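You operate a simulated robot arm through the tools that you are given. There is no shell and no other tool. Be economical: measure what you need, move in short steps, check, and stop when the job is done.

Carry out the task below with a simulated two-armed robot. There is one attempt and no reset: what you move stays moved.

JOB
Prise the grey tub's lid, put the washer and the lug in, and press the lid home.
Fine: hold the tub while the lid comes off and goes down in the waiting bay; the shut tub goes to the ready bay in both hands.

It is judged by the outcome, as a careful person would: the job done as asked, and still so three seconds after it is handed in. It fails if anything else is knocked over, pushed out of place, dropped, spilled or broken. Lids that push on must go on centred and level and be pressed home; caps that screw on are set level and turned clockwise until they are tight.

ROBOT AND FRAMES
Two 7-joint arms with two-finger parallel grippers on one trunk, on a base that drives. Base frame: it is fixed to the floor where the robot stands at the start and does not move with it; the origin is under the middle of the robot, x ahead of it, y to its left, z up. Units: m, degrees, N and s.
The left shoulder is at the start at [0.06, 0.143, 0.926], the right one opposite. With the tool pointing down near the work surface each hand reaches from about 0.32 to 0.74 m from the robot's upright axis, wherever it stands, measured 20 degrees to its own side. Places, roughly: grey sample tub (31x15x10 cm) [0.5, -0.1, 0.8]; inside the grey sample tub [0.5, -0.1, 0.8]; ready bay [0.5, -0.6, 0.8]; waiting bay [0.5, 0.4, 0.8]. Payload 1.57 kg a hand.
The TCP of each hand is the grasp point between the finger pads, 0.03 m short of the fingertips. In the tool frame z runs along the fingers and y along their closing line. Largest opening 0.11 m; finger width 0.024, thickness 0.012; the body of the gripper, 0.048 by 0.112 m, starts 0.078 m behind the TCP.
Orientation is told as [roll, pitch, yaw] about the base's x, y, z axes, in that order, counted from this pose: with the fingers straight down and closing along the base's y, the tool's x points along the base's -x, its y along +y and its z along -z.

CONTROLS
- The arms move only by the tool servo_tool. It takes "left_moves", "right_moves" or both (then of equal length, played together; a hand with none holds still); each is a list of rows, each a list of 7 numbers: the shift along the tool's x, y, z in cm, then the turn, a rotation vector about the tool's x, y, z in degrees, then the finger opening in cm, from 0 to 11. In form: [[tx, ty, tz, rx, ry, rz, grip], ...]. A call has 1 to 12 rows; each row shifts and turns the commanded pose from where the row before left it, along the tool's axes as they then stand. Each row takes 0.2 s and may step no farther than 0.05 m and 8.6 degrees from the row before; otherwise, or with a gripper value out of range, the whole call is refused. Where a pose cannot be reached the arm comes as near as it can. A force on the tool above 40 N (or 10 N above the force at the start of the call, whichever is more), or a blocked arm, ends the call early, and 0.2 s more pass. The fingers move at their own pace (about 0.045 m/s each) and stop on an object; they squeeze with about 34 N. The grip force told is the motor's: it shows also when the fingers shut on nothing. Time passes only in rows, and 0.2 s behind the last, so rows that do not move let the fingers close. The reply holds the time, the measured pose of the TCP, the force on the tool along the base axes, the opening and the grip force, in the units named above and with some noise, with the torque about the TCP (base axes, N m) and any sound that the robot's microphone picked up, and new pictures: "show" is both (left out), scene, wrist or none (wrist: the cameras of the hands that moved).
- Cameras (640 x 400 px; columns grow to the right, rows downward): "scene" is now at [0.0487, 0.017, 1.5373]; the picture's right is [0.21, -0.98, -0.00], its down [-0.72, -0.15, -0.68] and it looks along [0.67, 0.14, -0.73] (base axes); focal length 261 px, centre (320, 200). "left" rides on the left gripper at [0.07, -0.016, -0.141] in its tool frame; the picture's right is [0.23, 0.97, 0.00], its down [-0.86, 0.20, -0.48] and it looks along [-0.47, 0.11, 0.88] (tool axes); focal length 222 px, centre (320, 200). "right" rides on the right gripper at [0.07, 0.016, -0.141] in its tool frame; the picture's right is [-0.23, 0.97, 0.00], its down [-0.86, -0.20, -0.48] and it looks along [-0.47, -0.11, 0.88] (tool axes); focal length 222 px, centre (320, 200). There is no depth. A picture from a camera that has moved, and an enlarged one, comes with that camera's place and axes in the base frame and with its lens.
- slide_trunk(by): slides the trunk up (or, below 0, down) by that many m; the arms and the scene camera ride with it, the base frame stays. It gives what a move gives, with no picture.
- roll_base(legs): drives the robot by 1 to 6 legs, each [ahead, left, turn to the left] in m, m and degrees, along the robot's own axes; the way and the turn of a leg run together, so that a leg with both is an arc; at most 1.5 m and 180 degrees a leg. The arms and the cameras ride along, it lands a little off, and it stops where it bumps. It gives what a move gives, and a new picture of the scene camera.
- pan_tilt(pan, tilt): turns the head with the scene camera to pan (to the left, within 86 degrees either way) and tilt (down, from -29 to 69), counted from straight ahead of the robot. It gives what a move gives, and a new picture of the scene camera.
- zoom(camera, box): a new picture of the part [left, top, right, bottom] of that camera's present view, enlarged. No time passes.
- hand_in(): hands the job in; it is judged then, once.

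Go step by step. Nothing tells you exact positions but the pictures and the camera data: compare them with the known pose of the tool, close in by small moves and look again before you grip or let go. The budget is 120 turns and 260 pictures, counting those below and the enlarged ones. Unless the task says otherwise, let go and move clear before handing in, and close with one line.

The tools are called after "Call:" as a command line: name --argument value ..., lists and objects as JSON in quotes. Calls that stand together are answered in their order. servo_tool: Moves the arms, as the interface text tells. Its arguments: {"type":"object","properties":{"left_moves":{"type":"array","items":{"type":"array","items":{"type":"number"}}},"right_moves":{"type":"array","items":{"type":"array","items":{"type":"number"}}},"show":{"type":"string","enum":["both","scene","wrist","none"]}},"required":[]} The other tools are called the same way: slide_trunk (by) slides the trunk up or down; roll_base (legs) drives the base; pan_tilt (pan, tilt) turns the head that bears the scene camera; zoom (camera, box) takes an enlarged picture of a part of a camera's view; hand_in () hands the job in.

At the start:

```text
t: 0.0
left_ee_pos: [0.53, 0.0461, 1.0833]
left_tool_rot: [0.0, -0.2, 0.0]
left_ft_force: [-0.2, -0.7, -0.4]
left_moment: [-0.03, -0.01, 0.01]
left_gripper_width: 0.11
left_grasp_force: 0.1
right_ee_pos: [0.3787, -0.3315, 1.1044]
right_tool_rot: [0.1, -0.1, -0.1]
right_ft_force: [-0.8, 0.0, 0.2]
right_moment: [0.01, 0.02, 0.02]
right_gripper_width: 0.1099
right_grasp_force: 0.0
trunk travel left (down, up): [-0.525, 0.065]
robot x, y, heading: [-0.0005, 0.0012, 0.1]
head pan, tilt: [11.9, 47.0]
```

scene: 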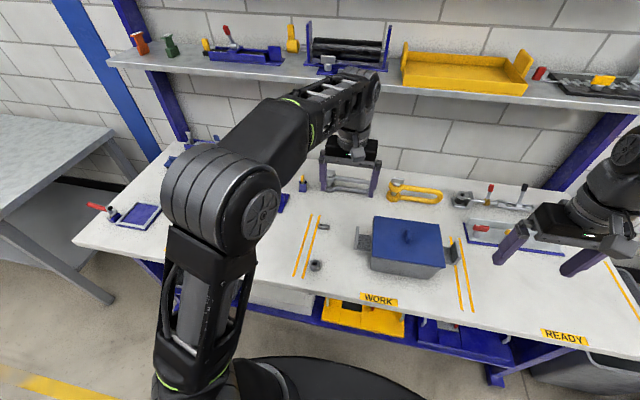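
right: 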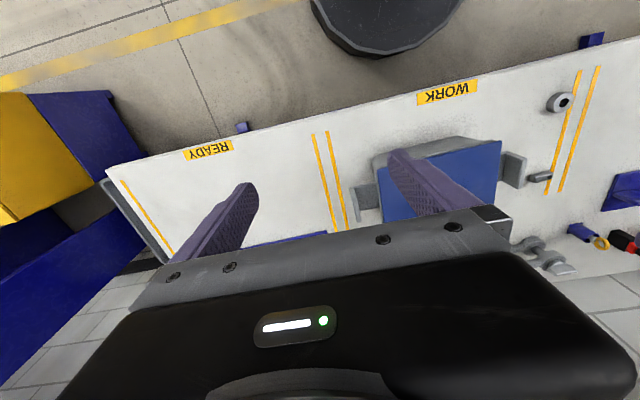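
left: 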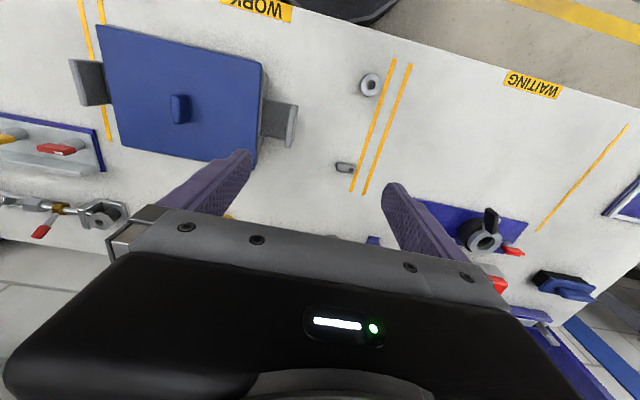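

I see the grey tub with its blue knobbed lid and two side ears, with the washer and lug to its left. I'll zoom in on these before moving.

Call:
zoom --camera "left" --box '[50, 0, 310, 180]'

Call:
zoom --camera "left" --box '[310, 50, 440, 210]'

Call:
zoom --camera "scene" --box '[270, 170, 490, 310]'

Call:
zoom --camera "right" --box '[330, 100, 570, 260]'

```text
2.22 times, centred on (180, 90) of left
camera zoom: at [0.4602, 0.0301, 1.2262], right [-0.23, 0.97, 0.0], down [0.85, 0.2, 0.48], along [0.47, 0.11, -0.88], focal length 494 px, centre (631, 444)
```

zoom: 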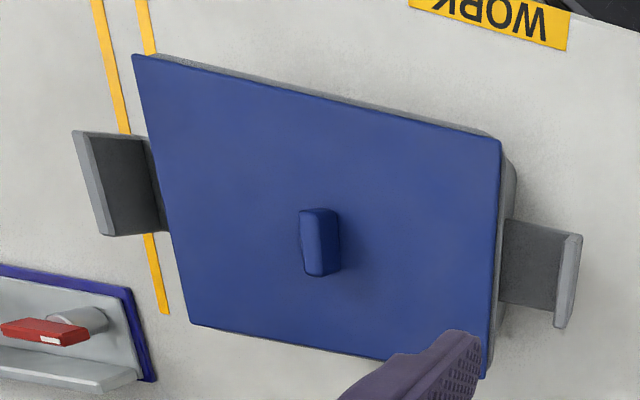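

```text
2.50 times, centred on (375, 130) of left
camera zoom: at [0.4602, 0.0301, 1.2262], right [-0.23, 0.97, 0.0], down [0.85, 0.2, 0.48], along [0.47, 0.11, -0.88], focal length 555 px, centre (182, 375)
```

zoom: 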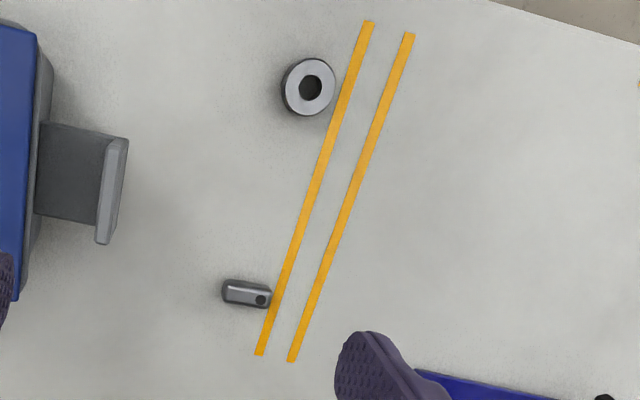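

```text
2.86 times, centred on (380, 240) of scene
camera zoom: at [0.0487, 0.017, 1.5373], right [0.21, -0.98, 0.0], down [-0.72, -0.15, -0.68], along [0.67, 0.14, -0.73], focal length 745 px, centre (149, 86)
```

zoom: 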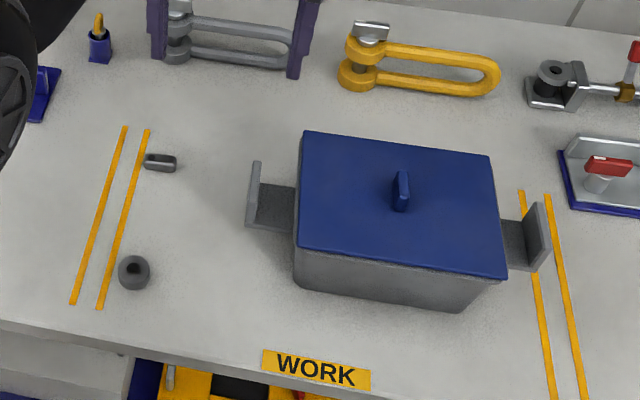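

```text
2.50 times, centred on (450, 180) of right
camera zoom: at [0.3091, -0.3152, 1.2457], right [0.23, 0.97, 0.0], down [0.86, -0.2, 0.48], along [0.47, -0.11, -0.88], focal length 555 px, centre (-5, 250)
```

zoom: 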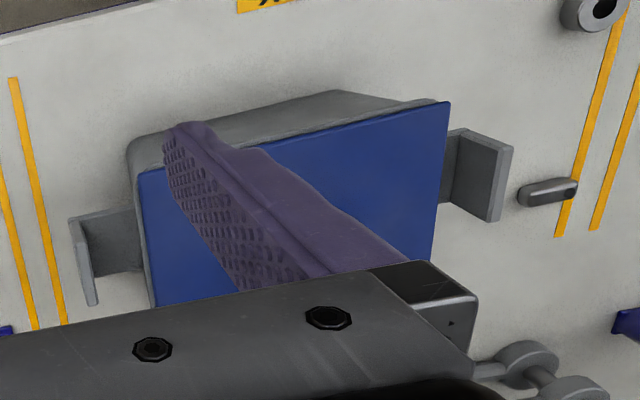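

The tub's lid is centred near [0.543, -0.147, 0.88], turned about +2°. The ear plates are near y = ±0.155 from that centre. I'll bring both hands above the right ear and the knob and look again.

Call:
servo_tool --right_moves '[[-3.34, 0.57, 2.2, 0, 0, -0.4, 5], [-3.34, 0.57, 2.2, 0, 0, -0.4, 5], [-3.34, 0.57, 2.2, 0, 0, -0.4, 5], [-3.34, 0.57, 2.2, 0, 0, -0.4, 5], [-3.34, 0.57, 2.2, 0, 0, -0.4, 5], [0, 0, 0, 0, 0, 0, 5]]' --left_moves '[[-0.28, -3.84, 1.2, 0, 0, -0.4, 5], [-0.28, -3.84, 1.2, 0, 0, -0.4, 5], [-0.28, -3.84, 1.2, 0, 0, -0.4, 5], [-0.28, -3.84, 1.2, 0, 0, -0.4, 5], [-0.28, -3.84, 1.2, 0, 0, -0.4, 5], [0, 0, 0, 0, 0, 0, 5]]'

```text
t: 1.4
left_ee_pos: [0.5364, -0.0576, 1.0515]
left_tool_rot: [-0.1, -0.2, 1.1]
left_ft_force: [0.1, 0.5, 0.0]
left_moment: [0.0, -0.01, 0.0]
left_gripper_width: 0.0502
left_grasp_force: 0.0
left hand out of reach, approached as far as the arm can: row 3, 4, 5
right_ee_pos: [0.5455, -0.3004, 0.9939]
right_tool_rot: [-0.2, -0.2, 2.0]
right_ft_force: [0.0, -1.2, 0.4]
right_moment: [0.01, -0.02, -0.01]
right_gripper_width: 0.0501
right_grasp_force: 0.0
trunk travel left (down, up): [-0.525, 0.065]
robot x, y, heading: [0.0024, -0.0012, -0.2]
head pan, tilt: [11.9, 47.0]
camera scene: at [0.048, 0.017, 1.5373], right [0.21, -0.98, 0.0], down [-0.72, -0.15, -0.68], along [0.67, 0.14, -0.73], focal length 261 px, centre (320, 200)
camera right: at [0.4756, -0.2863, 1.1345], right [0.19, 0.98, 0.0], down [0.86, -0.17, 0.48], along [0.47, -0.09, -0.88], focal length 222 px, centre (320, 200)
camera left: at [0.4662, -0.0748, 1.194], right [-0.25, 0.97, 0.0], down [0.85, 0.22, 0.48], along [0.47, 0.12, -0.88], focal length 222 px, centre (320, 200)
```

scene: 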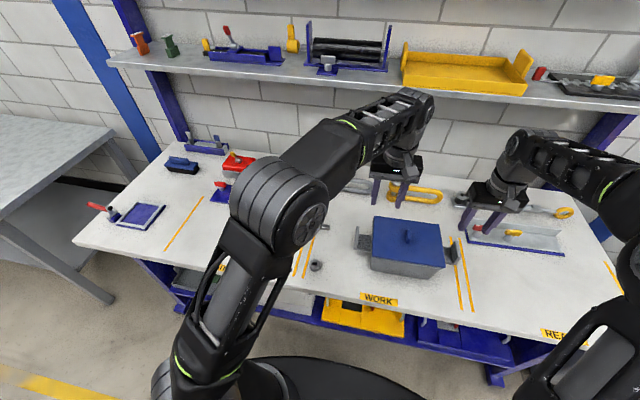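
right: 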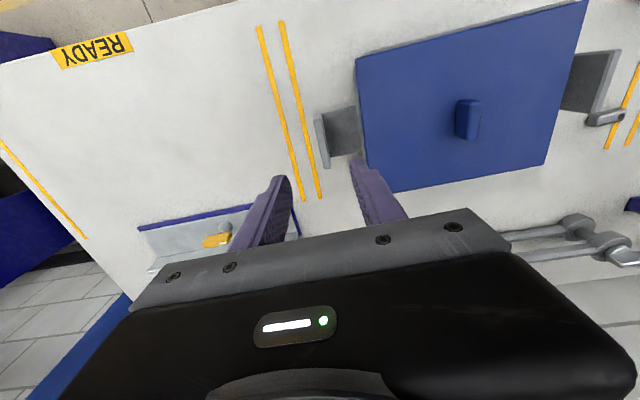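
left: 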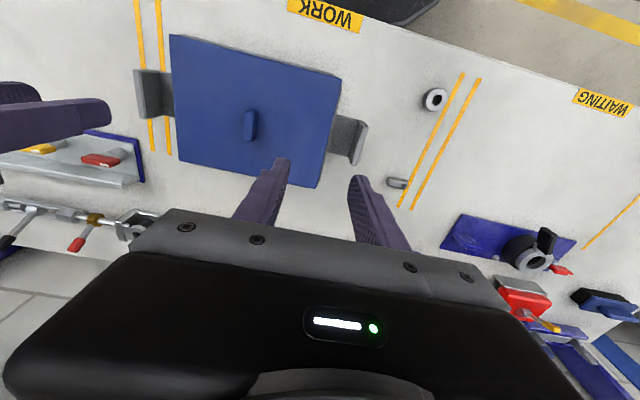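

The left arm can't reach across to the knob. I'll drive the base 0.21 m to the right so the knob falls on the left hand's side.

Call:
roll_base --legs '[[0, -0.21, 0]]'

Call:
pan_tilt --pan 0 --tilt 50

```text
t: 3.0
left_ee_pos: [0.5351, -0.27, 1.052]
left_tool_rot: [-0.1, -0.4, 0.9]
left_ft_force: [-0.1, -0.7, 0.4]
left_moment: [0.0, -0.01, -0.03]
left_gripper_width: 0.0503
left_grasp_force: 0.0
right_ee_pos: [0.5435, -0.5148, 0.9926]
right_tool_rot: [0.0, 0.0, 1.8]
right_ft_force: [0.3, 0.0, 0.2]
right_moment: [0.04, 0.0, -0.02]
right_gripper_width: 0.05
right_grasp_force: 0.1
trunk travel left (down, up): [-0.525, 0.065]
robot x, y, heading: [0.0016, -0.2097, -0.0]
head pan, tilt: [11.9, 47.0]
camera scene: at [0.0485, -0.195, 1.5373], right [0.2, -0.98, 0.0], down [-0.72, -0.15, -0.68], along [0.67, 0.14, -0.73], focal length 261 px, centre (320, 200)
```

scene: 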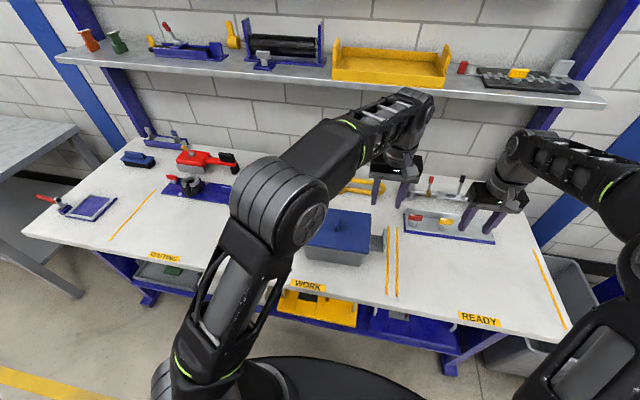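

```text
t: 3.8
left_ee_pos: [0.5371, -0.2705, 1.0516]
left_tool_rot: [-0.2, -0.3, 0.9]
left_ft_force: [0.8, 0.3, 0.2]
left_moment: [-0.03, 0.01, 0.0]
left_gripper_width: 0.0503
left_grasp_force: 0.1
right_ee_pos: [0.5451, -0.514, 0.9942]
right_tool_rot: [-0.1, -0.1, 1.8]
right_ft_force: [1.0, -0.4, 0.4]
right_moment: [0.0, 0.0, 0.0]
right_gripper_width: 0.0498
right_grasp_force: 0.0
trunk travel left (down, up): [-0.525, 0.065]
robot x, y, heading: [-0.003, -0.2102, -0.1]
head pan, tilt: [0.0, 50.0]
camera scene: at [0.0474, -0.21, 1.5331], right [0.0, -1.0, 0.0], down [-0.77, 0.0, -0.64], along [0.64, 0.0, -0.77], focal length 261 px, centre (320, 200)
```

scene: 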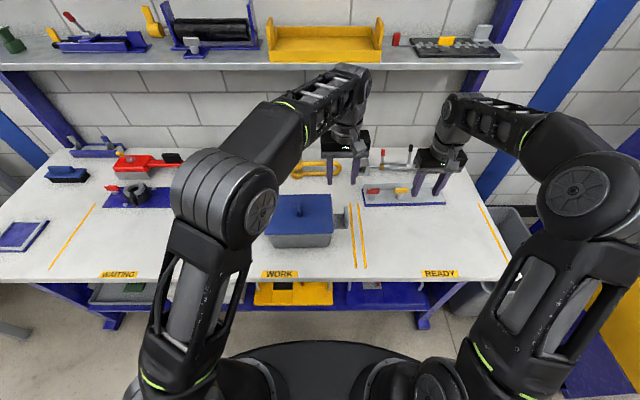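

The base now stands at y ≈ -0.21. I'll move both hands over the knob and the right ear.

Call:
servo_tool --left_moves '[[-0.1, 3.2, 0.8, 0, 0, -0.2, 5], [-0.1, 3.2, 0.8, 0, 0, -0.2, 5], [-0.1, 3.2, 0.8, 0, 0, -0.2, 5], [-0.1, 3.0, 0.8, 0, 0, -0.2, 5], [0, 0, 0.8, 0, 0, -0.2, 5], [0, 0, 0, 0, 0, 0, 5]]' --right_moves '[[0, 4.2, 0.4, 0, 0, 0, 5], [0, 4.2, 0.4, 0, 0, 0, 5], [0, 4.2, 0.4, 0, 0, 0, 5], [0, 4.2, 0.4, 0, 0, 0, 5], [0, 4.2, 0.4, 0, 0, 0, 5], [0, 0, 0, 0, 0, 0, 5]]'

```text
t: 5.2
left_ee_pos: [0.5363, -0.1428, 1.012]
left_tool_rot: [-0.2, -0.3, 1.9]
left_ft_force: [0.1, 0.1, 0.1]
left_moment: [-0.01, 0.0, -0.02]
left_gripper_width: 0.0504
left_grasp_force: 0.0
right_ee_pos: [0.5395, -0.3036, 0.9729]
right_tool_rot: [-0.1, 0.0, 1.7]
right_ft_force: [-0.4, 0.2, -0.3]
right_moment: [0.0, 0.03, 0.03]
right_gripper_width: 0.0499
right_grasp_force: 0.0
trunk travel left (down, up): [-0.525, 0.065]
robot x, y, heading: [-0.0033, -0.2092, -0.6]
head pan, tilt: [0.0, 50.0]
camera scene: at [0.0473, -0.2103, 1.5331], right [0.0, -1.0, 0.0], down [-0.77, 0.0, -0.64], along [0.64, 0.0, -0.77], focal length 261 px, centre (320, 200)
camera right: at [0.4692, -0.2882, 1.1145], right [0.2, 0.98, 0.0], down [0.86, -0.17, 0.48], along [0.47, -0.09, -0.88], focal length 222 px, centre (320, 200)
camera left: at [0.4666, -0.1617, 1.1533], right [-0.26, 0.97, 0.0], down [0.85, 0.23, 0.48], along [0.47, 0.12, -0.88], focal length 222 px, centre (320, 200)
```

scene: 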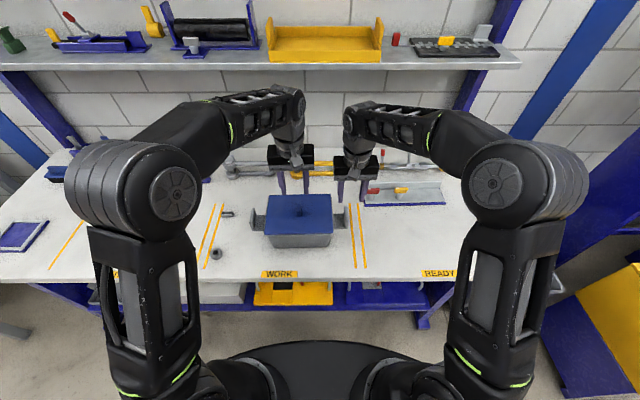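
right: 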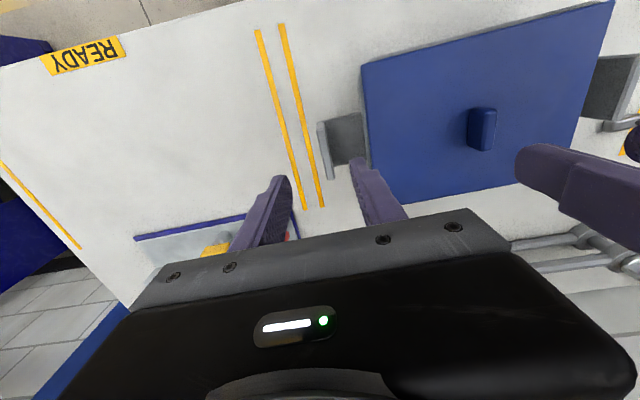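
left: 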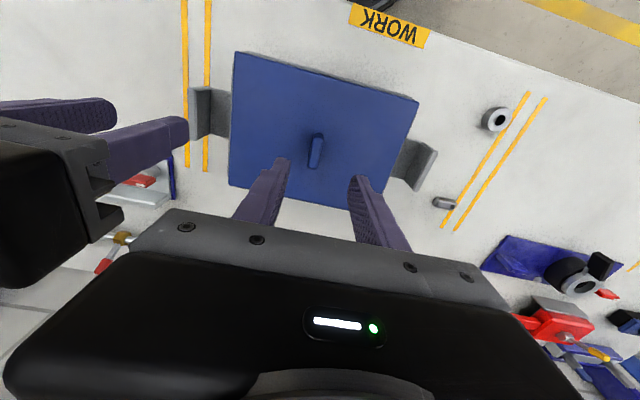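

Next I'll zoom in to see the knob's height and the ear's shape.

Call:
zoom --camera "left" --box '[180, 40, 440, 220]'

Call:
zoom --camera "right" --box '[290, 70, 530, 220]'

Call:
zoom --camera "scene" --box '[230, 170, 370, 260]'

```text
2.22 times, centred on (310, 130) of left
camera zoom: at [0.4666, -0.1617, 1.1533], right [-0.26, 0.97, 0.0], down [0.85, 0.23, 0.48], along [0.47, 0.12, -0.88], focal length 494 px, centre (342, 356)
```

zoom: 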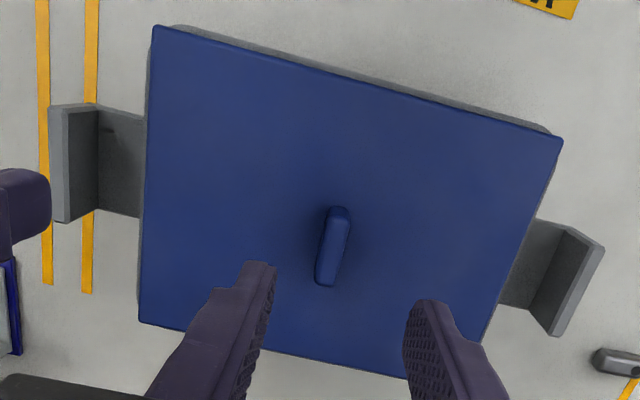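

```text
2.67 times, centred on (410, 145) of right
camera zoom: at [0.4692, -0.2882, 1.1145], right [0.2, 0.98, 0.0], down [0.86, -0.17, 0.48], along [0.47, -0.09, -0.88], focal length 592 px, centre (80, 347)
```

zoom: 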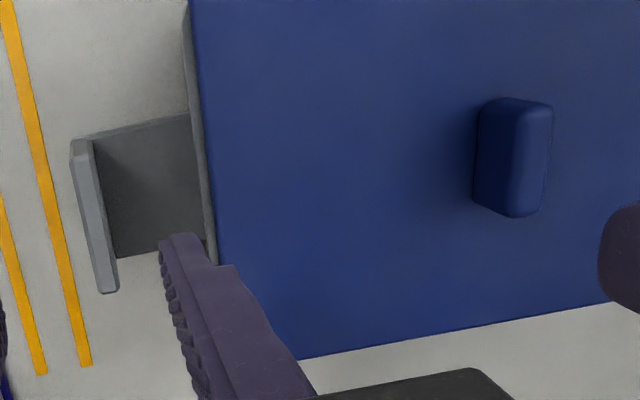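

```text
4.44 times, centred on (300, 215) of scene
camera zoom: at [0.0473, -0.2103, 1.5331], right [0.0, -1.0, 0.0], down [-0.77, 0.0, -0.64], along [0.64, 0.0, -0.77], focal length 1158 px, centre (409, 133)
```

zoom: 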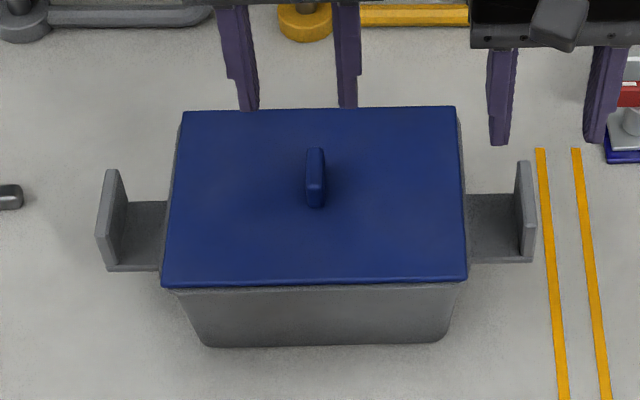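

The knob is about 1.3 cm wide and 2.7 cm high. The right ear plate stands near [0.54, -0.296], with its top at about 0.875. I'll lower both hands most of the way and check.

Call:
servo_tool --left_moves '[[-0.35, -0.26, 2, 0, 0, 0, 4], [-0.35, -0.26, 2, 0, 0, 0, 4], [0, 0, 2, 0, 0, 0, 4], [0, 0, 1.7, 0, 0, 0, 4], [0, 0, 0, 0, 0, 0, 4]]' --right_moves '[[0, 0.38, 2, 0, 0, 0, 4], [0, 0.38, 2, 0, 0, 0, 4], [0, 0, 2, 0, 0, 0, 4], [0, 0, 1.8, 0, 0, 0, 4], [0, 0, 0, 0, 0, 0, 4]]'

Call:
zoom --camera "scene" --box '[230, 150, 370, 260]'

Call:
zoom --camera "right" --box '[200, 70, 440, 250]'

Call:
zoom --camera "left" --box '[220, 70, 420, 250]'

```text
t: 6.4
left_ee_pos: [0.5455, -0.1468, 0.9352]
left_tool_rot: [-0.1, -0.4, 1.8]
left_ft_force: [0.9, 0.4, 0.7]
left_moment: [0.0, 0.0, -0.02]
left_gripper_width: 0.0396
left_grasp_force: 0.1
right_ee_pos: [0.5371, -0.2953, 0.8942]
right_tool_rot: [0.0, -0.1, 1.8]
right_ft_force: [-0.3, -0.2, 1.0]
right_moment: [-0.03, 0.02, -0.02]
right_gripper_width: 0.0401
right_grasp_force: 0.2
trunk travel left (down, up): [-0.525, 0.065]
robot x, y, heading: [-0.0004, -0.2118, -0.2]
head pan, tilt: [0.0, 50.0]
camera scene: at [0.0472, -0.21, 1.5331], right [0.0, -1.0, 0.0], down [-0.77, 0.0, -0.64], along [0.64, 0.0, -0.77], focal length 261 px, centre (320, 200)
camera right: at [0.4676, -0.2808, 1.0359], right [0.2, 0.98, 0.0], down [0.86, -0.17, 0.48], along [0.47, -0.09, -0.88], focal length 222 px, centre (320, 200)
camera left: at [0.4754, -0.1666, 1.0769], right [-0.26, 0.97, 0.0], down [0.85, 0.23, 0.48], along [0.47, 0.12, -0.88], focal length 222 px, centre (320, 200)
```

scene: 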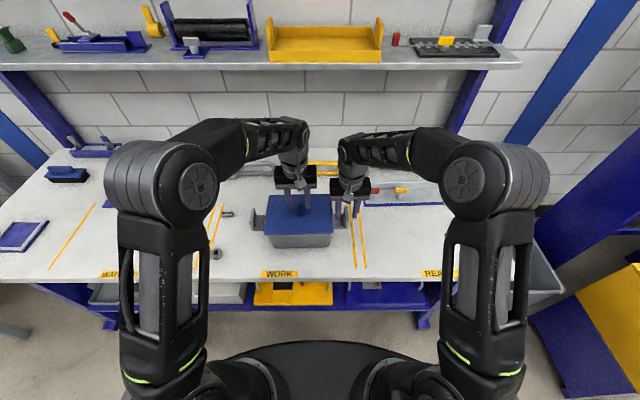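
right: 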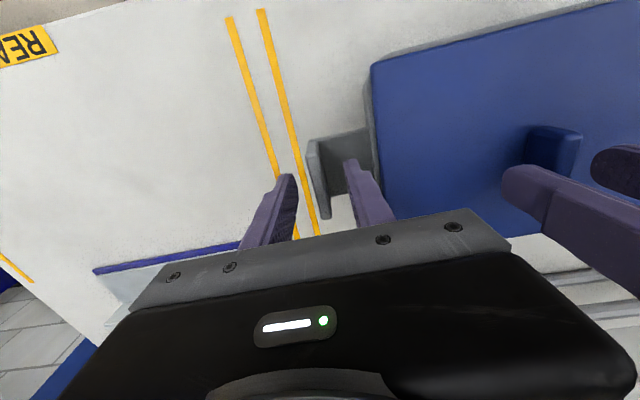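
left: 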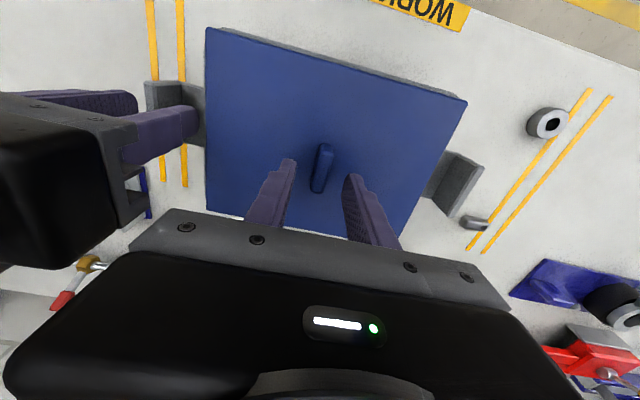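

```text
3.64 times, centred on (300, 205) of scene
camera zoom: at [0.0472, -0.21, 1.5331], right [0.0, -1.0, 0.0], down [-0.77, 0.0, -0.64], along [0.64, 0.0, -0.77], focal length 948 px, centre (393, 182)
```

zoom: 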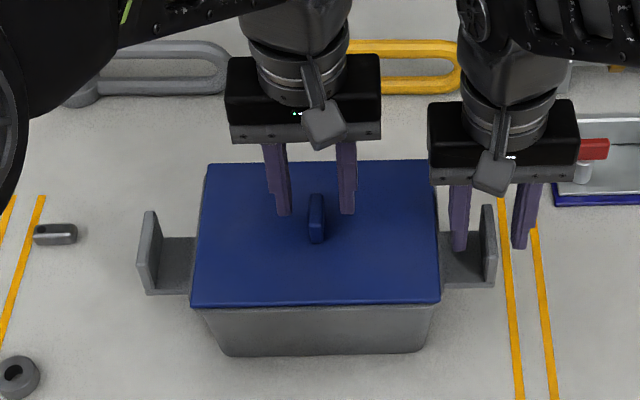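

```text
2.22 times, centred on (320, 160) of right
camera zoom: at [0.4676, -0.2808, 1.0359], right [0.2, 0.98, 0.0], down [0.86, -0.17, 0.48], along [0.47, -0.09, -0.88], focal length 494 px, centre (320, 289)
```

zoom: 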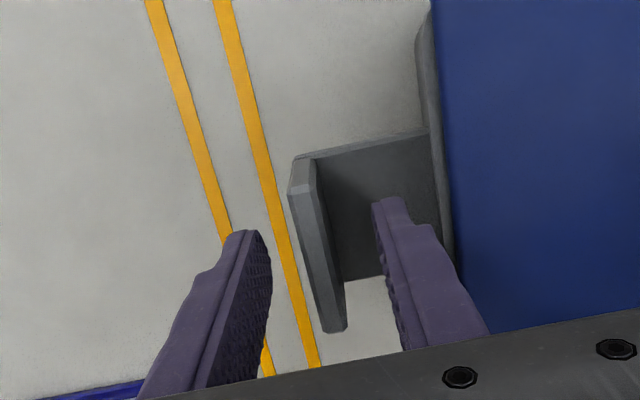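

```text
2.22 times, centred on (320, 160) of left
camera zoom: at [0.4754, -0.1666, 1.0769], right [-0.26, 0.97, 0.0], down [0.85, 0.23, 0.48], along [0.47, 0.12, -0.88], focal length 494 px, centre (320, 289)
```

zoom: 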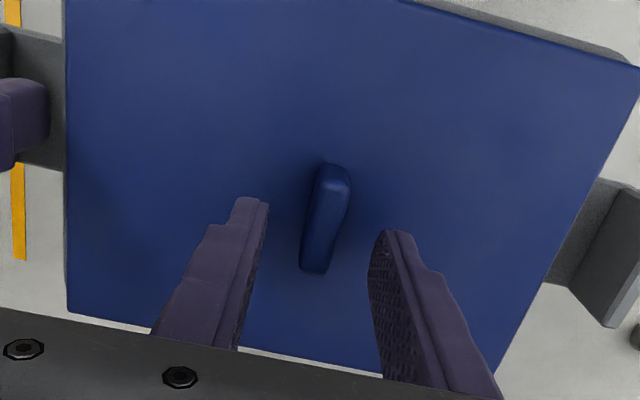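

The fingers straddle both the ear and the knob. I'll go down gently and close both grippers.

Call:
servo_tool --left_moves '[[0, -0.05, 0.8, 0, 0, 0, 4], [0, -0.05, 0.8, 0, 0, 0, 4], [0, 0, 0, 0, 0, 0, 0], [0, 0, 0, 0, 0, 0, 0], [0, 0, 0, 0, 0, 0, 0]]' --right_moves '[[0, 0, 0.8, 0, 0, 0, 4], [0, 0, 0.8, 0, 0, 0, 4], [0, 0, 0, 0, 0, 0, 0], [0, 0, 0, 0, 0, 0, 0], [0, 0, 0, 0, 0, 0, 0]]'

Call:
zoom --camera "scene" --box '[230, 150, 370, 260]'

```text
t: 7.6
left_ee_pos: [0.5461, -0.1499, 0.9199]
left_tool_rot: [-0.1, -0.4, 1.9]
left_ft_force: [-1.4, 3.2, 1.8]
left_moment: [0.0, 0.02, -0.13]
left_gripper_width: 0.0111
left_grasp_force: 24.7
right_ee_pos: [0.537, -0.2972, 0.8769]
right_tool_rot: [0.1, 0.0, 1.7]
right_ft_force: [0.1, -3.3, -0.4]
right_moment: [-0.08, 0.02, -0.16]
right_gripper_width: 0.0097
right_grasp_force: 23.2
trunk travel left (down, up): [-0.525, 0.065]
robot x, y, heading: [0.0019, -0.2138, 0.0]
head pan, tilt: [0.0, 50.0]
heard: snap
camera scene: at [0.0473, -0.21, 1.5331], right [0.0, -1.0, 0.0], down [-0.77, 0.0, -0.64], along [0.64, 0.0, -0.77], focal length 261 px, centre (320, 200)
camera right: at [0.4674, -0.2815, 1.0194], right [0.2, 0.98, 0.0], down [0.86, -0.17, 0.48], along [0.47, -0.1, -0.88], focal length 222 px, centre (320, 200)
camera left: at [0.4761, -0.1687, 1.0613], right [-0.26, 0.97, 0.0], down [0.85, 0.23, 0.48], along [0.47, 0.12, -0.88], focal length 222 px, centre (320, 200)
```

scene: 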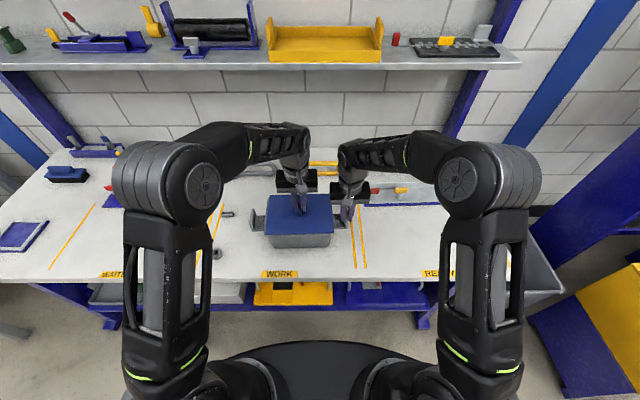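
right: 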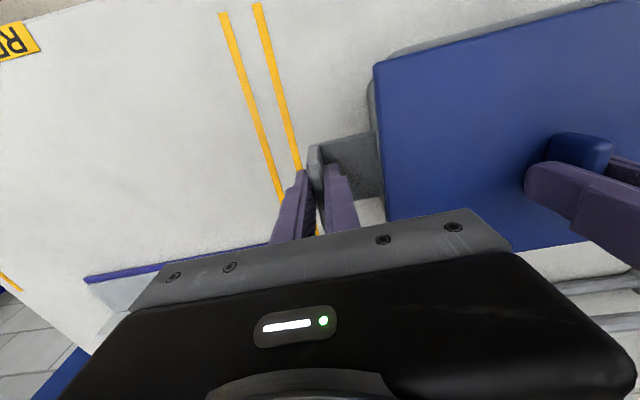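
left: 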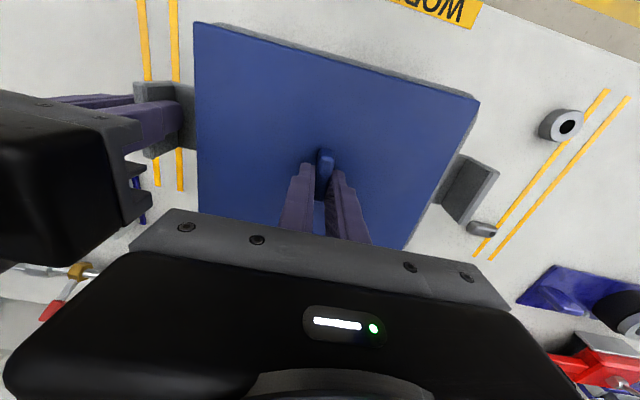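

```text
3.64 times, centred on (300, 205) of scene
camera zoom: at [0.0473, -0.21, 1.5331], right [0.0, -1.0, 0.0], down [-0.77, 0.0, -0.64], along [0.64, 0.0, -0.77], focal length 948 px, centre (393, 182)
```

zoom: 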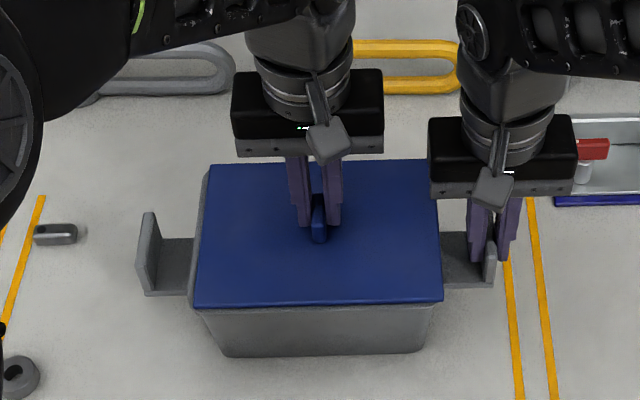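

Both hands hold, and the snap suggests the lid's catch has let go. I'll lift the lid slowly while the right hand holds the tub.

Call:
servo_tool --left_moves '[[0, 0, 0, 0, 0, 0, 0], [0, 0, -0.3, 0, 0, 0, 0], [0, 0, -0.3, 0, 0, 0, 0], [0, 0, -0.4, 0, 0, 0, 0]]' --right_moves '[[0, 0, 0, 0, 0, 0, 0], [0, 0, 0, 0, 0, 0, 0], [0, 0, 0, 0, 0, 0, 0], [0, 0, 0, 0, 0, 0, 0]]' --show "wrist"

Call:
zoom --camera "scene" --box '[230, 150, 370, 260]'

```text
t: 8.6
left_ee_pos: [0.5452, -0.151, 0.9294]
left_tool_rot: [-0.1, -0.3, 1.9]
left_ft_force: [-0.5, 0.5, -1.5]
left_moment: [0.01, 0.01, -0.01]
left_gripper_width: 0.0109
left_grasp_force: 29.0
right_ee_pos: [0.5367, -0.2952, 0.8786]
right_tool_rot: [-0.1, 0.0, 1.8]
right_ft_force: [-0.3, 0.0, 0.0]
right_moment: [0.04, 0.03, -0.01]
right_gripper_width: 0.0094
right_grasp_force: 27.8
trunk travel left (down, up): [-0.525, 0.065]
robot x, y, heading: [-0.0009, -0.2101, -0.1]
head pan, tilt: [0.0, 50.0]
camera right: at [0.4674, -0.2806, 1.0194], right [0.2, 0.98, 0.0], down [0.86, -0.17, 0.48], along [0.47, -0.09, -0.88], focal length 222 px, centre (320, 200)
camera left: at [0.4758, -0.1686, 1.0708], right [-0.26, 0.97, 0.0], down [0.85, 0.23, 0.48], along [0.47, 0.12, -0.88], focal length 222 px, centre (320, 200)
```

right: 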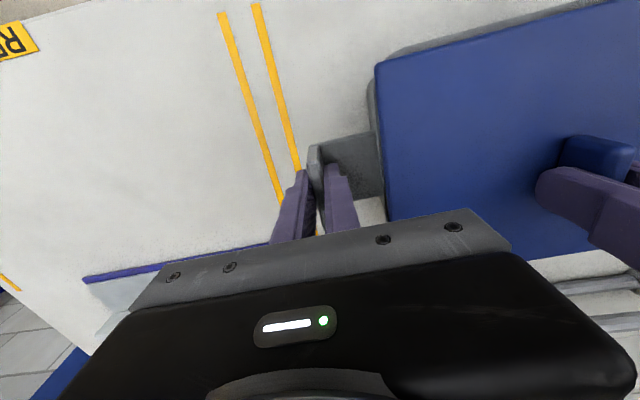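
left: 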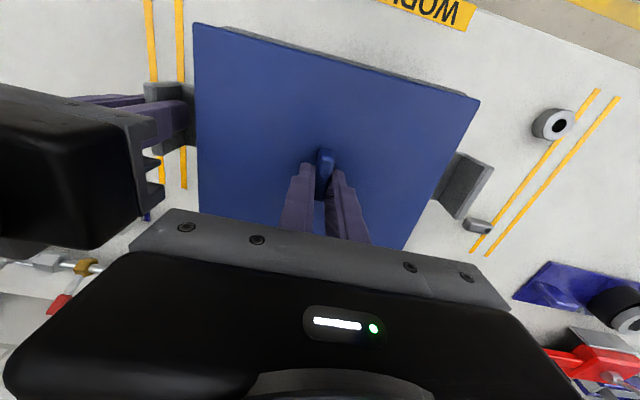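

```text
3.64 times, centred on (300, 205) of scene
camera zoom: at [0.0475, -0.2098, 1.5331], right [0.0, -1.0, 0.0], down [-0.77, 0.0, -0.64], along [0.64, 0.0, -0.77], focal length 948 px, centre (393, 182)
```

zoom: 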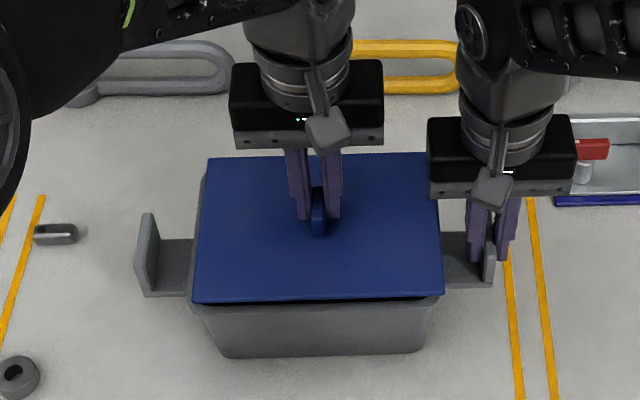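

The lid is free and light. I'll raise it and carry it left toward the waiting bay while the right hand keeps holding the tub.

Call:
servo_tool --left_moves '[[0, 0, -1.5, 0, 0, 0, 0], [0, 0, -2.5, 0, 0, 0, 0], [0, 0, -2.5, 0, 0, 0, 0], [0.1, 1.5, -0.5, 0, 0, 0, 0], [0.2, 3, 0, 0, 0, 0, 0], [0.3, 4, 0, 0, 0, 0, 0], [0.3, 4, 0, 0, 0, 0, 0], [0.3, 4, 0, 0, 0, 0, 0], [0.3, 4, 0, 0, 0, 0, 0], [0.3, 4, 0, 0, 0, 0, 0], [0.3, 4, 0, 0, 0, 0, 0], [0.1, 2, 0, 0, 0, 0, 0]]' --show "scene"

Call:
servo_tool --left_moves '[[0.1, 2, 0, 0, 0, 0, 0], [0.2, 4, 0, 0, 0, 0, 0], [0.2, 4, 0, 0, 0, 0, 0], [0.2, 4, 0, 0, 0, 0, 0], [0.2, 4, 0, 0, 0, 0, 0], [0.1, 1.5, 0, 0, 0, 0, 0], [0, 0, 0, 0, 0, 0, 0]]'

```text
t: 11.2
left_ee_pos: [0.514, 0.1576, 0.999]
left_tool_rot: [-0.1, -0.3, 1.9]
left_ft_force: [0.4, 0.2, -0.8]
left_moment: [0.02, 0.01, 0.01]
left_gripper_width: 0.0109
left_grasp_force: 28.7
right_ee_pos: [0.536, -0.295, 0.8784]
right_tool_rot: [0.1, -0.1, 1.8]
right_ft_force: [0.2, 0.1, -0.2]
right_moment: [-0.02, -0.04, -0.02]
right_gripper_width: 0.0096
right_grasp_force: 28.0
trunk travel left (down, up): [-0.525, 0.065]
robot x, y, heading: [0.0003, -0.208, -0.2]
head pan, tilt: [0.0, 50.0]
camera scene: at [0.0474, -0.2096, 1.5331], right [0.0, -1.0, 0.0], down [-0.77, 0.0, -0.64], along [0.64, 0.0, -0.77], focal length 261 px, centre (320, 200)
```

scene: 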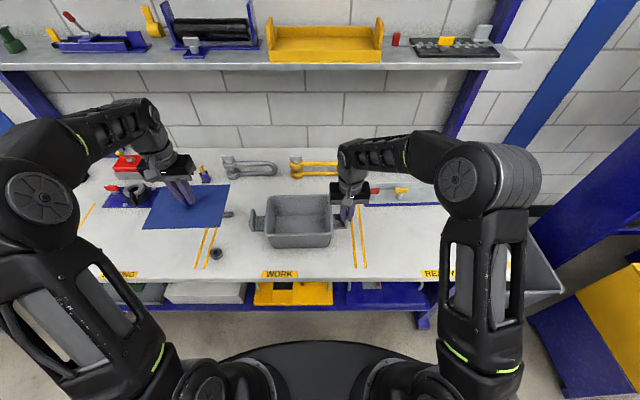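

```text
t: 12.8
left_ee_pos: [0.4959, 0.3504, 0.9969]
left_tool_rot: [-0.2, -0.3, 1.9]
left_ft_force: [0.1, -0.8, -0.6]
left_moment: [-0.02, 0.03, 0.01]
left_gripper_width: 0.0112
left_grasp_force: 28.7
right_ee_pos: [0.5373, -0.2961, 0.8787]
right_tool_rot: [0.0, 0.0, 1.8]
right_ft_force: [-0.5, -1.2, -0.3]
right_moment: [0.03, 0.09, 0.0]
right_gripper_width: 0.0096
right_grasp_force: 28.1
trunk travel left (down, up): [-0.525, 0.065]
robot x, y, heading: [-0.0, -0.2109, -0.2]
head pan, tilt: [0.0, 50.0]
camera scene: at [0.0475, -0.2098, 1.5331], right [0.0, -1.0, 0.0], down [-0.77, 0.0, -0.64], along [0.64, 0.0, -0.77], focal length 261 px, centre (320, 200)
camera left: at [0.427, 0.3312, 1.1389], right [-0.26, 0.97, 0.0], down [0.85, 0.23, 0.48], along [0.47, 0.12, -0.88], focal length 222 px, centre (320, 200)
```

scene: 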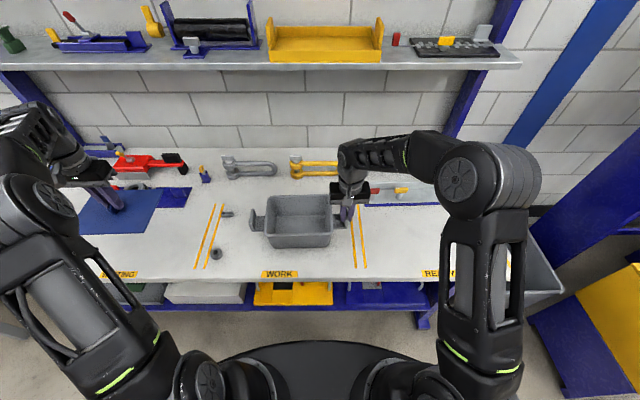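
left: 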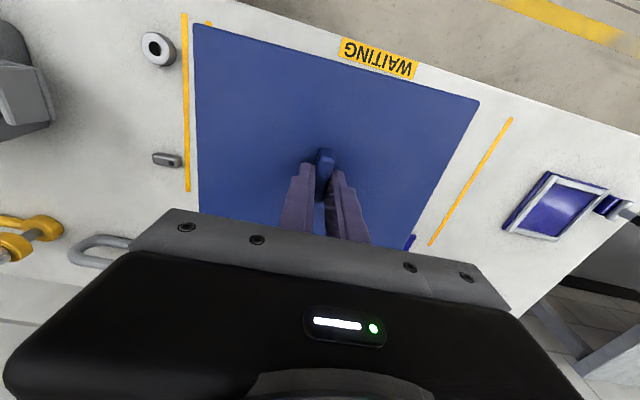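

The lid is over the clear part of the waiting bay. I'll lower it, taking the last stretch slowly.

Call:
servo_tool --left_moves '[[0, 0, 3, 0, 0, 0, 0], [0, 0, 3, 0, 0, 0, 0], [0, 0, 3, 0, 0, 0, 0], [0, 0, 2.5, 0, 0, 0, 0], [0, 0, 2, 0, 0, 0, 0], [0, 0, 1, 0, 0, 0, 0], [0, 0, 0, 0, 0, 0, 0]]'

Call:
zoom --camera "scene" --box '[60, 140, 240, 280]'

```text
t: 14.4
left_ee_pos: [0.4979, 0.3482, 0.8552]
left_tool_rot: [-0.1, -0.3, 1.9]
left_ft_force: [0.2, -0.6, -0.7]
left_moment: [0.03, 0.05, 0.0]
left_gripper_width: 0.0108
left_grasp_force: 28.8
right_ee_pos: [0.5373, -0.2948, 0.8781]
right_tool_rot: [0.0, 0.0, 1.7]
right_ft_force: [0.2, 0.2, -0.9]
right_moment: [0.0, 0.02, 0.01]
right_gripper_width: 0.0096
right_grasp_force: 28.0
trunk travel left (down, up): [-0.525, 0.065]
robot x, y, heading: [0.0011, -0.2099, -0.0]
head pan, tilt: [0.0, 50.0]
camera scene: at [0.0475, -0.2098, 1.5331], right [0.0, -1.0, 0.0], down [-0.77, 0.0, -0.64], along [0.64, 0.0, -0.77], focal length 261 px, centre (320, 200)
camera left: at [0.4279, 0.3301, 0.9949], right [-0.26, 0.97, 0.0], down [0.85, 0.23, 0.48], along [0.47, 0.12, -0.88], focal length 222 px, centre (320, 200)
```

scene: 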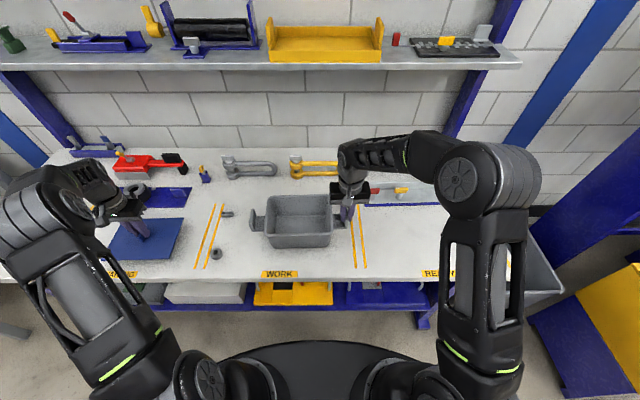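
left: 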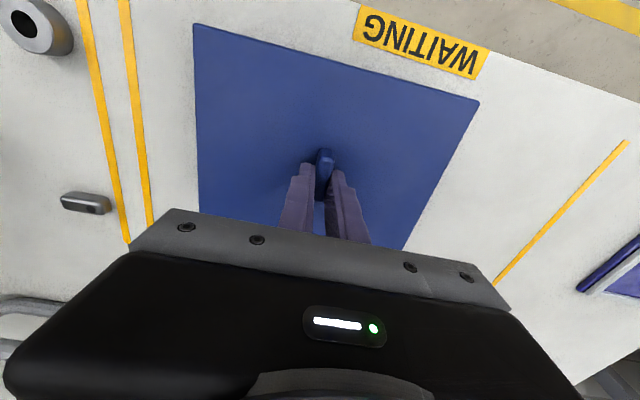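

```text
2.86 times, centred on (150, 210) of scene
camera zoom: at [0.0475, -0.2098, 1.5331], right [0.0, -1.0, 0.0], down [-0.77, 0.0, -0.64], along [0.64, 0.0, -0.77], focal length 745 px, centre (806, 171)
```

zoom: 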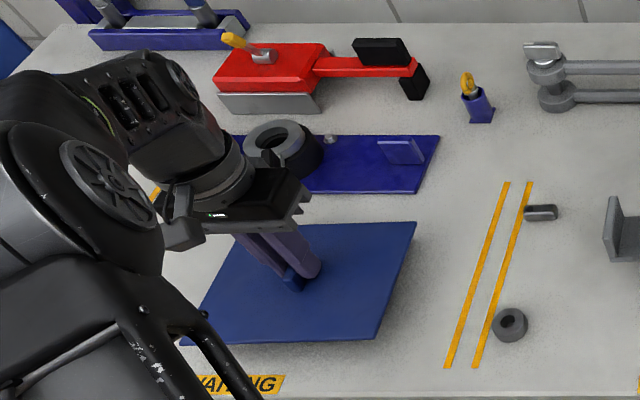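

Call:
servo_tool --left_moves '[[0, 0, 0.4, 0, 0, 0, 0], [0, 0, 0.4, 0, 0, 0, 0], [0, 0, 0.3, 0, 0, 0, 0], [0, 0, 0.3, 0, 0, 0, 0], [0, 0, 0.3, 0, 0, 0, 0]]' --show "none"

Call:
zoom --camera "scene" --box '[60, 140, 240, 280]'

```text
t: 15.6
left_ee_pos: [0.4964, 0.35, 0.8362]
left_tool_rot: [-0.1, -0.4, 1.9]
left_ft_force: [-0.3, 0.2, -0.1]
left_moment: [-0.03, 0.0, 0.0]
left_gripper_width: 0.0108
left_grasp_force: 29.2
right_ee_pos: [0.5372, -0.2969, 0.8786]
right_tool_rot: [-0.1, 0.0, 1.9]
right_ft_force: [-0.7, 0.8, -0.7]
right_moment: [0.0, -0.02, -0.01]
right_gripper_width: 0.0094
right_grasp_force: 27.8
trunk travel left (down, up): [-0.525, 0.065]
robot x, y, heading: [0.0038, -0.2101, -0.4]
head pan, tilt: [0.0, 50.0]
```

```text
2.86 times, centred on (150, 210) of scene
camera zoom: at [0.0475, -0.2098, 1.5331], right [0.0, -1.0, 0.0], down [-0.77, 0.0, -0.64], along [0.64, 0.0, -0.77], focal length 745 px, centre (806, 171)
```

zoom: 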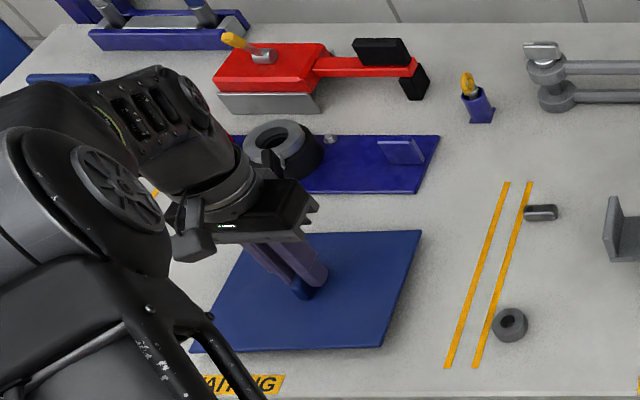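

Still no clear contact, so I'll keep creeping down.

Call:
servo_tool --left_moves '[[0, 0, 0.2, 0, 0, 0, 0], [0, 0, 0.2, 0, 0, 0, 0], [0, 0, 0.2, 0, 0, 0, 0], [0, 0, 0, 0, 0, 0, 0]]' --show "none"

```text
t: 16.6
left_ee_pos: [0.499, 0.3489, 0.8284]
left_tool_rot: [-0.1, -0.3, 1.8]
left_ft_force: [0.3, -0.2, 0.0]
left_moment: [0.0, -0.01, 0.0]
left_gripper_width: 0.0107
left_grasp_force: 28.7
right_ee_pos: [0.5372, -0.2963, 0.8769]
right_tool_rot: [0.1, 0.0, 1.8]
right_ft_force: [-0.2, 1.4, 0.6]
right_moment: [-0.01, 0.01, 0.02]
right_gripper_width: 0.0097
right_grasp_force: 27.9
trunk travel left (down, up): [-0.525, 0.065]
robot x, y, heading: [0.0031, -0.2083, -0.1]
head pan, tilt: [0.0, 50.0]
```

Call:
servo_tool --left_moves '[[0, 0, 0.2, 0, 0, 0, 0], [0, 0, 0.2, 0, 0, 0, 0], [0, 0, 0, 0, 0, 0, 0]]' --show "wrist"

Call:
zoom --camera "scene" --box '[60, 140, 240, 280]'

```text
t: 17.4
left_ee_pos: [0.4971, 0.348, 0.8272]
left_tool_rot: [-0.1, -0.2, 1.8]
left_ft_force: [0.5, -0.3, 4.6]
left_moment: [0.02, 0.34, 0.01]
left_gripper_width: 0.0109
left_grasp_force: 28.9
right_ee_pos: [0.5374, -0.2959, 0.8778]
right_tool_rot: [0.0, 0.0, 1.9]
right_ft_force: [-0.7, -0.2, 0.2]
right_moment: [-0.06, 0.06, 0.0]
right_gripper_width: 0.0095
right_grasp_force: 27.6
trunk travel left (down, up): [-0.525, 0.065]
robot x, y, heading: [-0.0029, -0.2093, -0.1]
head pan, tilt: [0.0, 50.0]
camera left: at [0.4281, 0.3301, 0.968], right [-0.26, 0.97, 0.0], down [0.85, 0.23, 0.48], along [0.47, 0.12, -0.88], focal length 222 px, centre (320, 200)
```

left: 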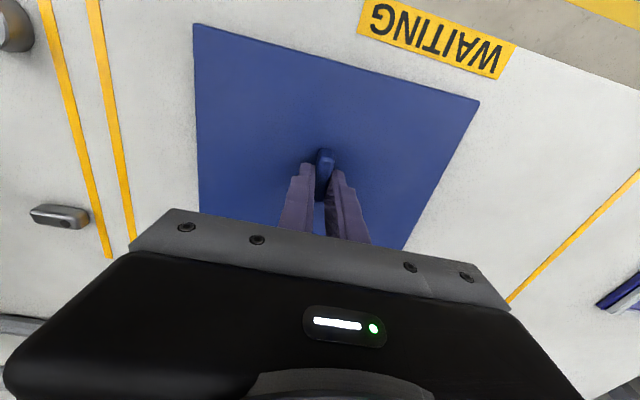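

```text
2.86 times, centred on (150, 210) of scene
camera zoom: at [0.0473, -0.2102, 1.5332], right [0.0, -1.0, 0.0], down [-0.77, 0.0, -0.64], along [0.64, 0.0, -0.77], focal length 745 px, centre (806, 171)
```

zoom: 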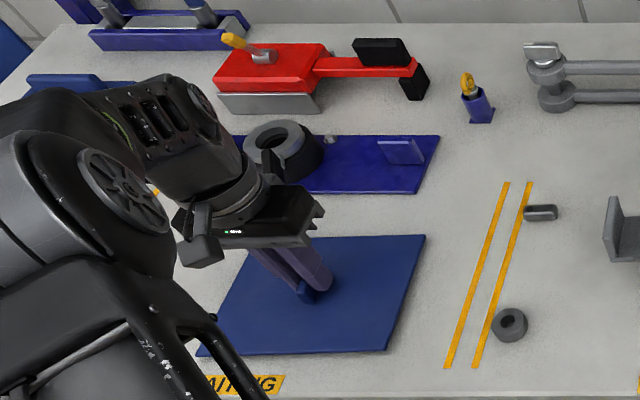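

The lid is on the surface. I'll release it, raise the hand and swing over to the washer, near [0.448, 0.117].

Call:
servo_tool --left_moves '[[0, 0, -0.2, 0, 0, 0, 1.5], [0, 0, 0, 0, 0, 0, 4], [0, 0, 0, 0, 0, 0, 4], [0, 0, -3, 0, 0, 0, 4], [0, 0, -4, 0, 0, 0, 4], [0.5, -4, -3, 0, 0, 0, 5], [0.5, -4, -2, 0, 0, 0, 5], [0.5, -4, 0, 0, 0, 0, 5], [0.5, -4, 0, 0, 0, 0, 5], [0.5, -4, 0, 0, 0, 0, 5], [0.5, -3.5, 0, 0, 0, 0, 5], [0, 0, 0, 0, 0, 0, 5]]'

Call:
zoom --camera "left" --box '[200, 20, 440, 240]'

```text
refused: row 6 steps farther than a row can; nothing moved
```

```text
1.82 times, centred on (320, 130) of left
camera zoom: at [0.4281, 0.3301, 0.968], right [-0.26, 0.97, 0.0], down [0.85, 0.23, 0.48], along [0.47, 0.12, -0.88], focal length 404 px, centre (320, 327)
```

zoom: 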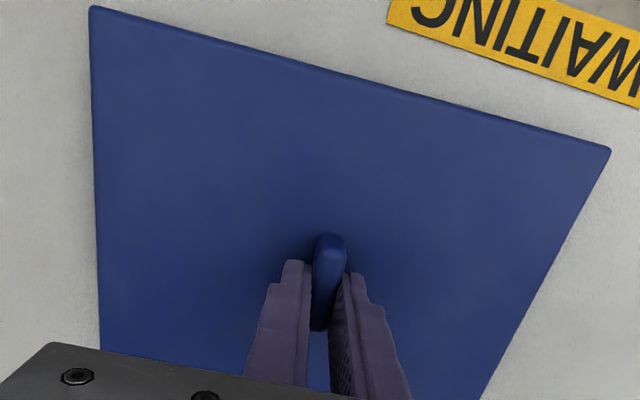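

One row stepped too far; I'll shorten it and repeat.

Call:
servo_tool --left_moves '[[0, 0, -0.2, 0, 0, 0, 1.5], [0, 0, 0, 0, 0, 0, 4], [0, 0, 0, 0, 0, 0, 4], [0, 0, -3, 0, 0, 0, 4], [0, 0, -4, 0, 0, 0, 4], [0.5, -3.5, -2.5, 0, 0, 0, 5], [0.5, -3.5, -2.5, 0, 0, 0, 5], [0.5, -4, 0, 0, 0, 0, 5], [0.5, -4, 0, 0, 0, 0, 5], [0.5, -4, 0, 0, 0, 0, 5], [0.5, -3.5, 0, 0, 0, 0, 5], [0, 0, 0, 0, 0, 0, 5]]'

Call:
zoom --camera "left" --box '[200, 20, 440, 240]'

```text
t: 20.0
left_ee_pos: [0.473, 0.1217, 0.9491]
left_tool_rot: [-0.1, -0.3, 1.9]
left_ft_force: [-0.7, -0.1, -0.2]
left_moment: [-0.01, 0.05, 0.03]
left_gripper_width: 0.0498
left_grasp_force: 0.0
right_ee_pos: [0.5377, -0.2957, 0.8771]
right_tool_rot: [0.1, 0.0, 1.8]
right_ft_force: [0.1, 0.5, 0.7]
right_moment: [-0.02, 0.02, -0.04]
right_gripper_width: 0.0098
right_grasp_force: 27.7
trunk travel left (down, up): [-0.525, 0.065]
robot x, y, heading: [-0.0024, -0.2129, -0.5]
head pan, tilt: [0.0, 50.0]
camera scene: at [0.0475, -0.2097, 1.5331], right [0.0, -1.0, 0.0], down [-0.77, 0.0, -0.64], along [0.64, 0.0, -0.77], focal length 261 px, centre (320, 200)
camera left: at [0.4037, 0.1041, 1.0902], right [-0.26, 0.97, 0.0], down [0.85, 0.23, 0.48], along [0.47, 0.12, -0.88], focal length 222 px, centre (320, 200)
```

scene: 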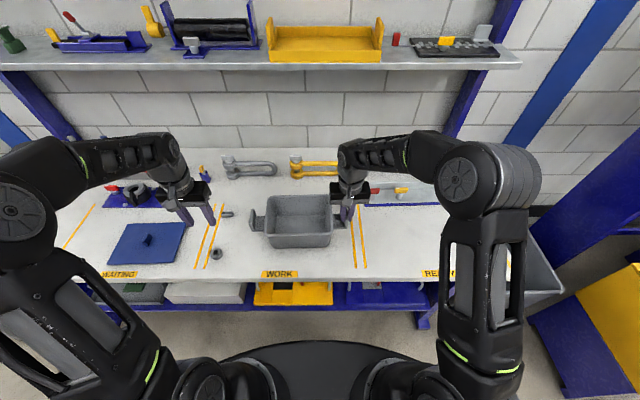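
left: 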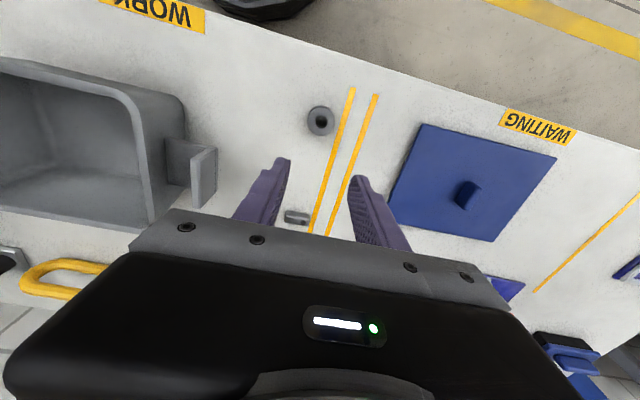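

```text
1.82 times, centred on (320, 130) of left
camera zoom: at [0.4037, 0.1041, 1.0902], right [-0.26, 0.97, 0.0], down [0.85, 0.23, 0.48], along [0.47, 0.12, -0.88], focal length 404 px, centre (320, 327)
```

zoom: 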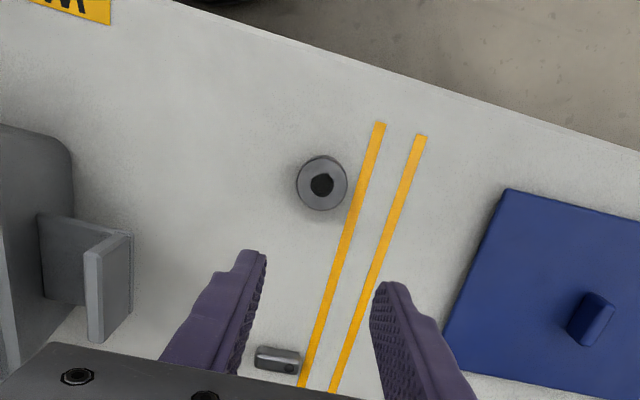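

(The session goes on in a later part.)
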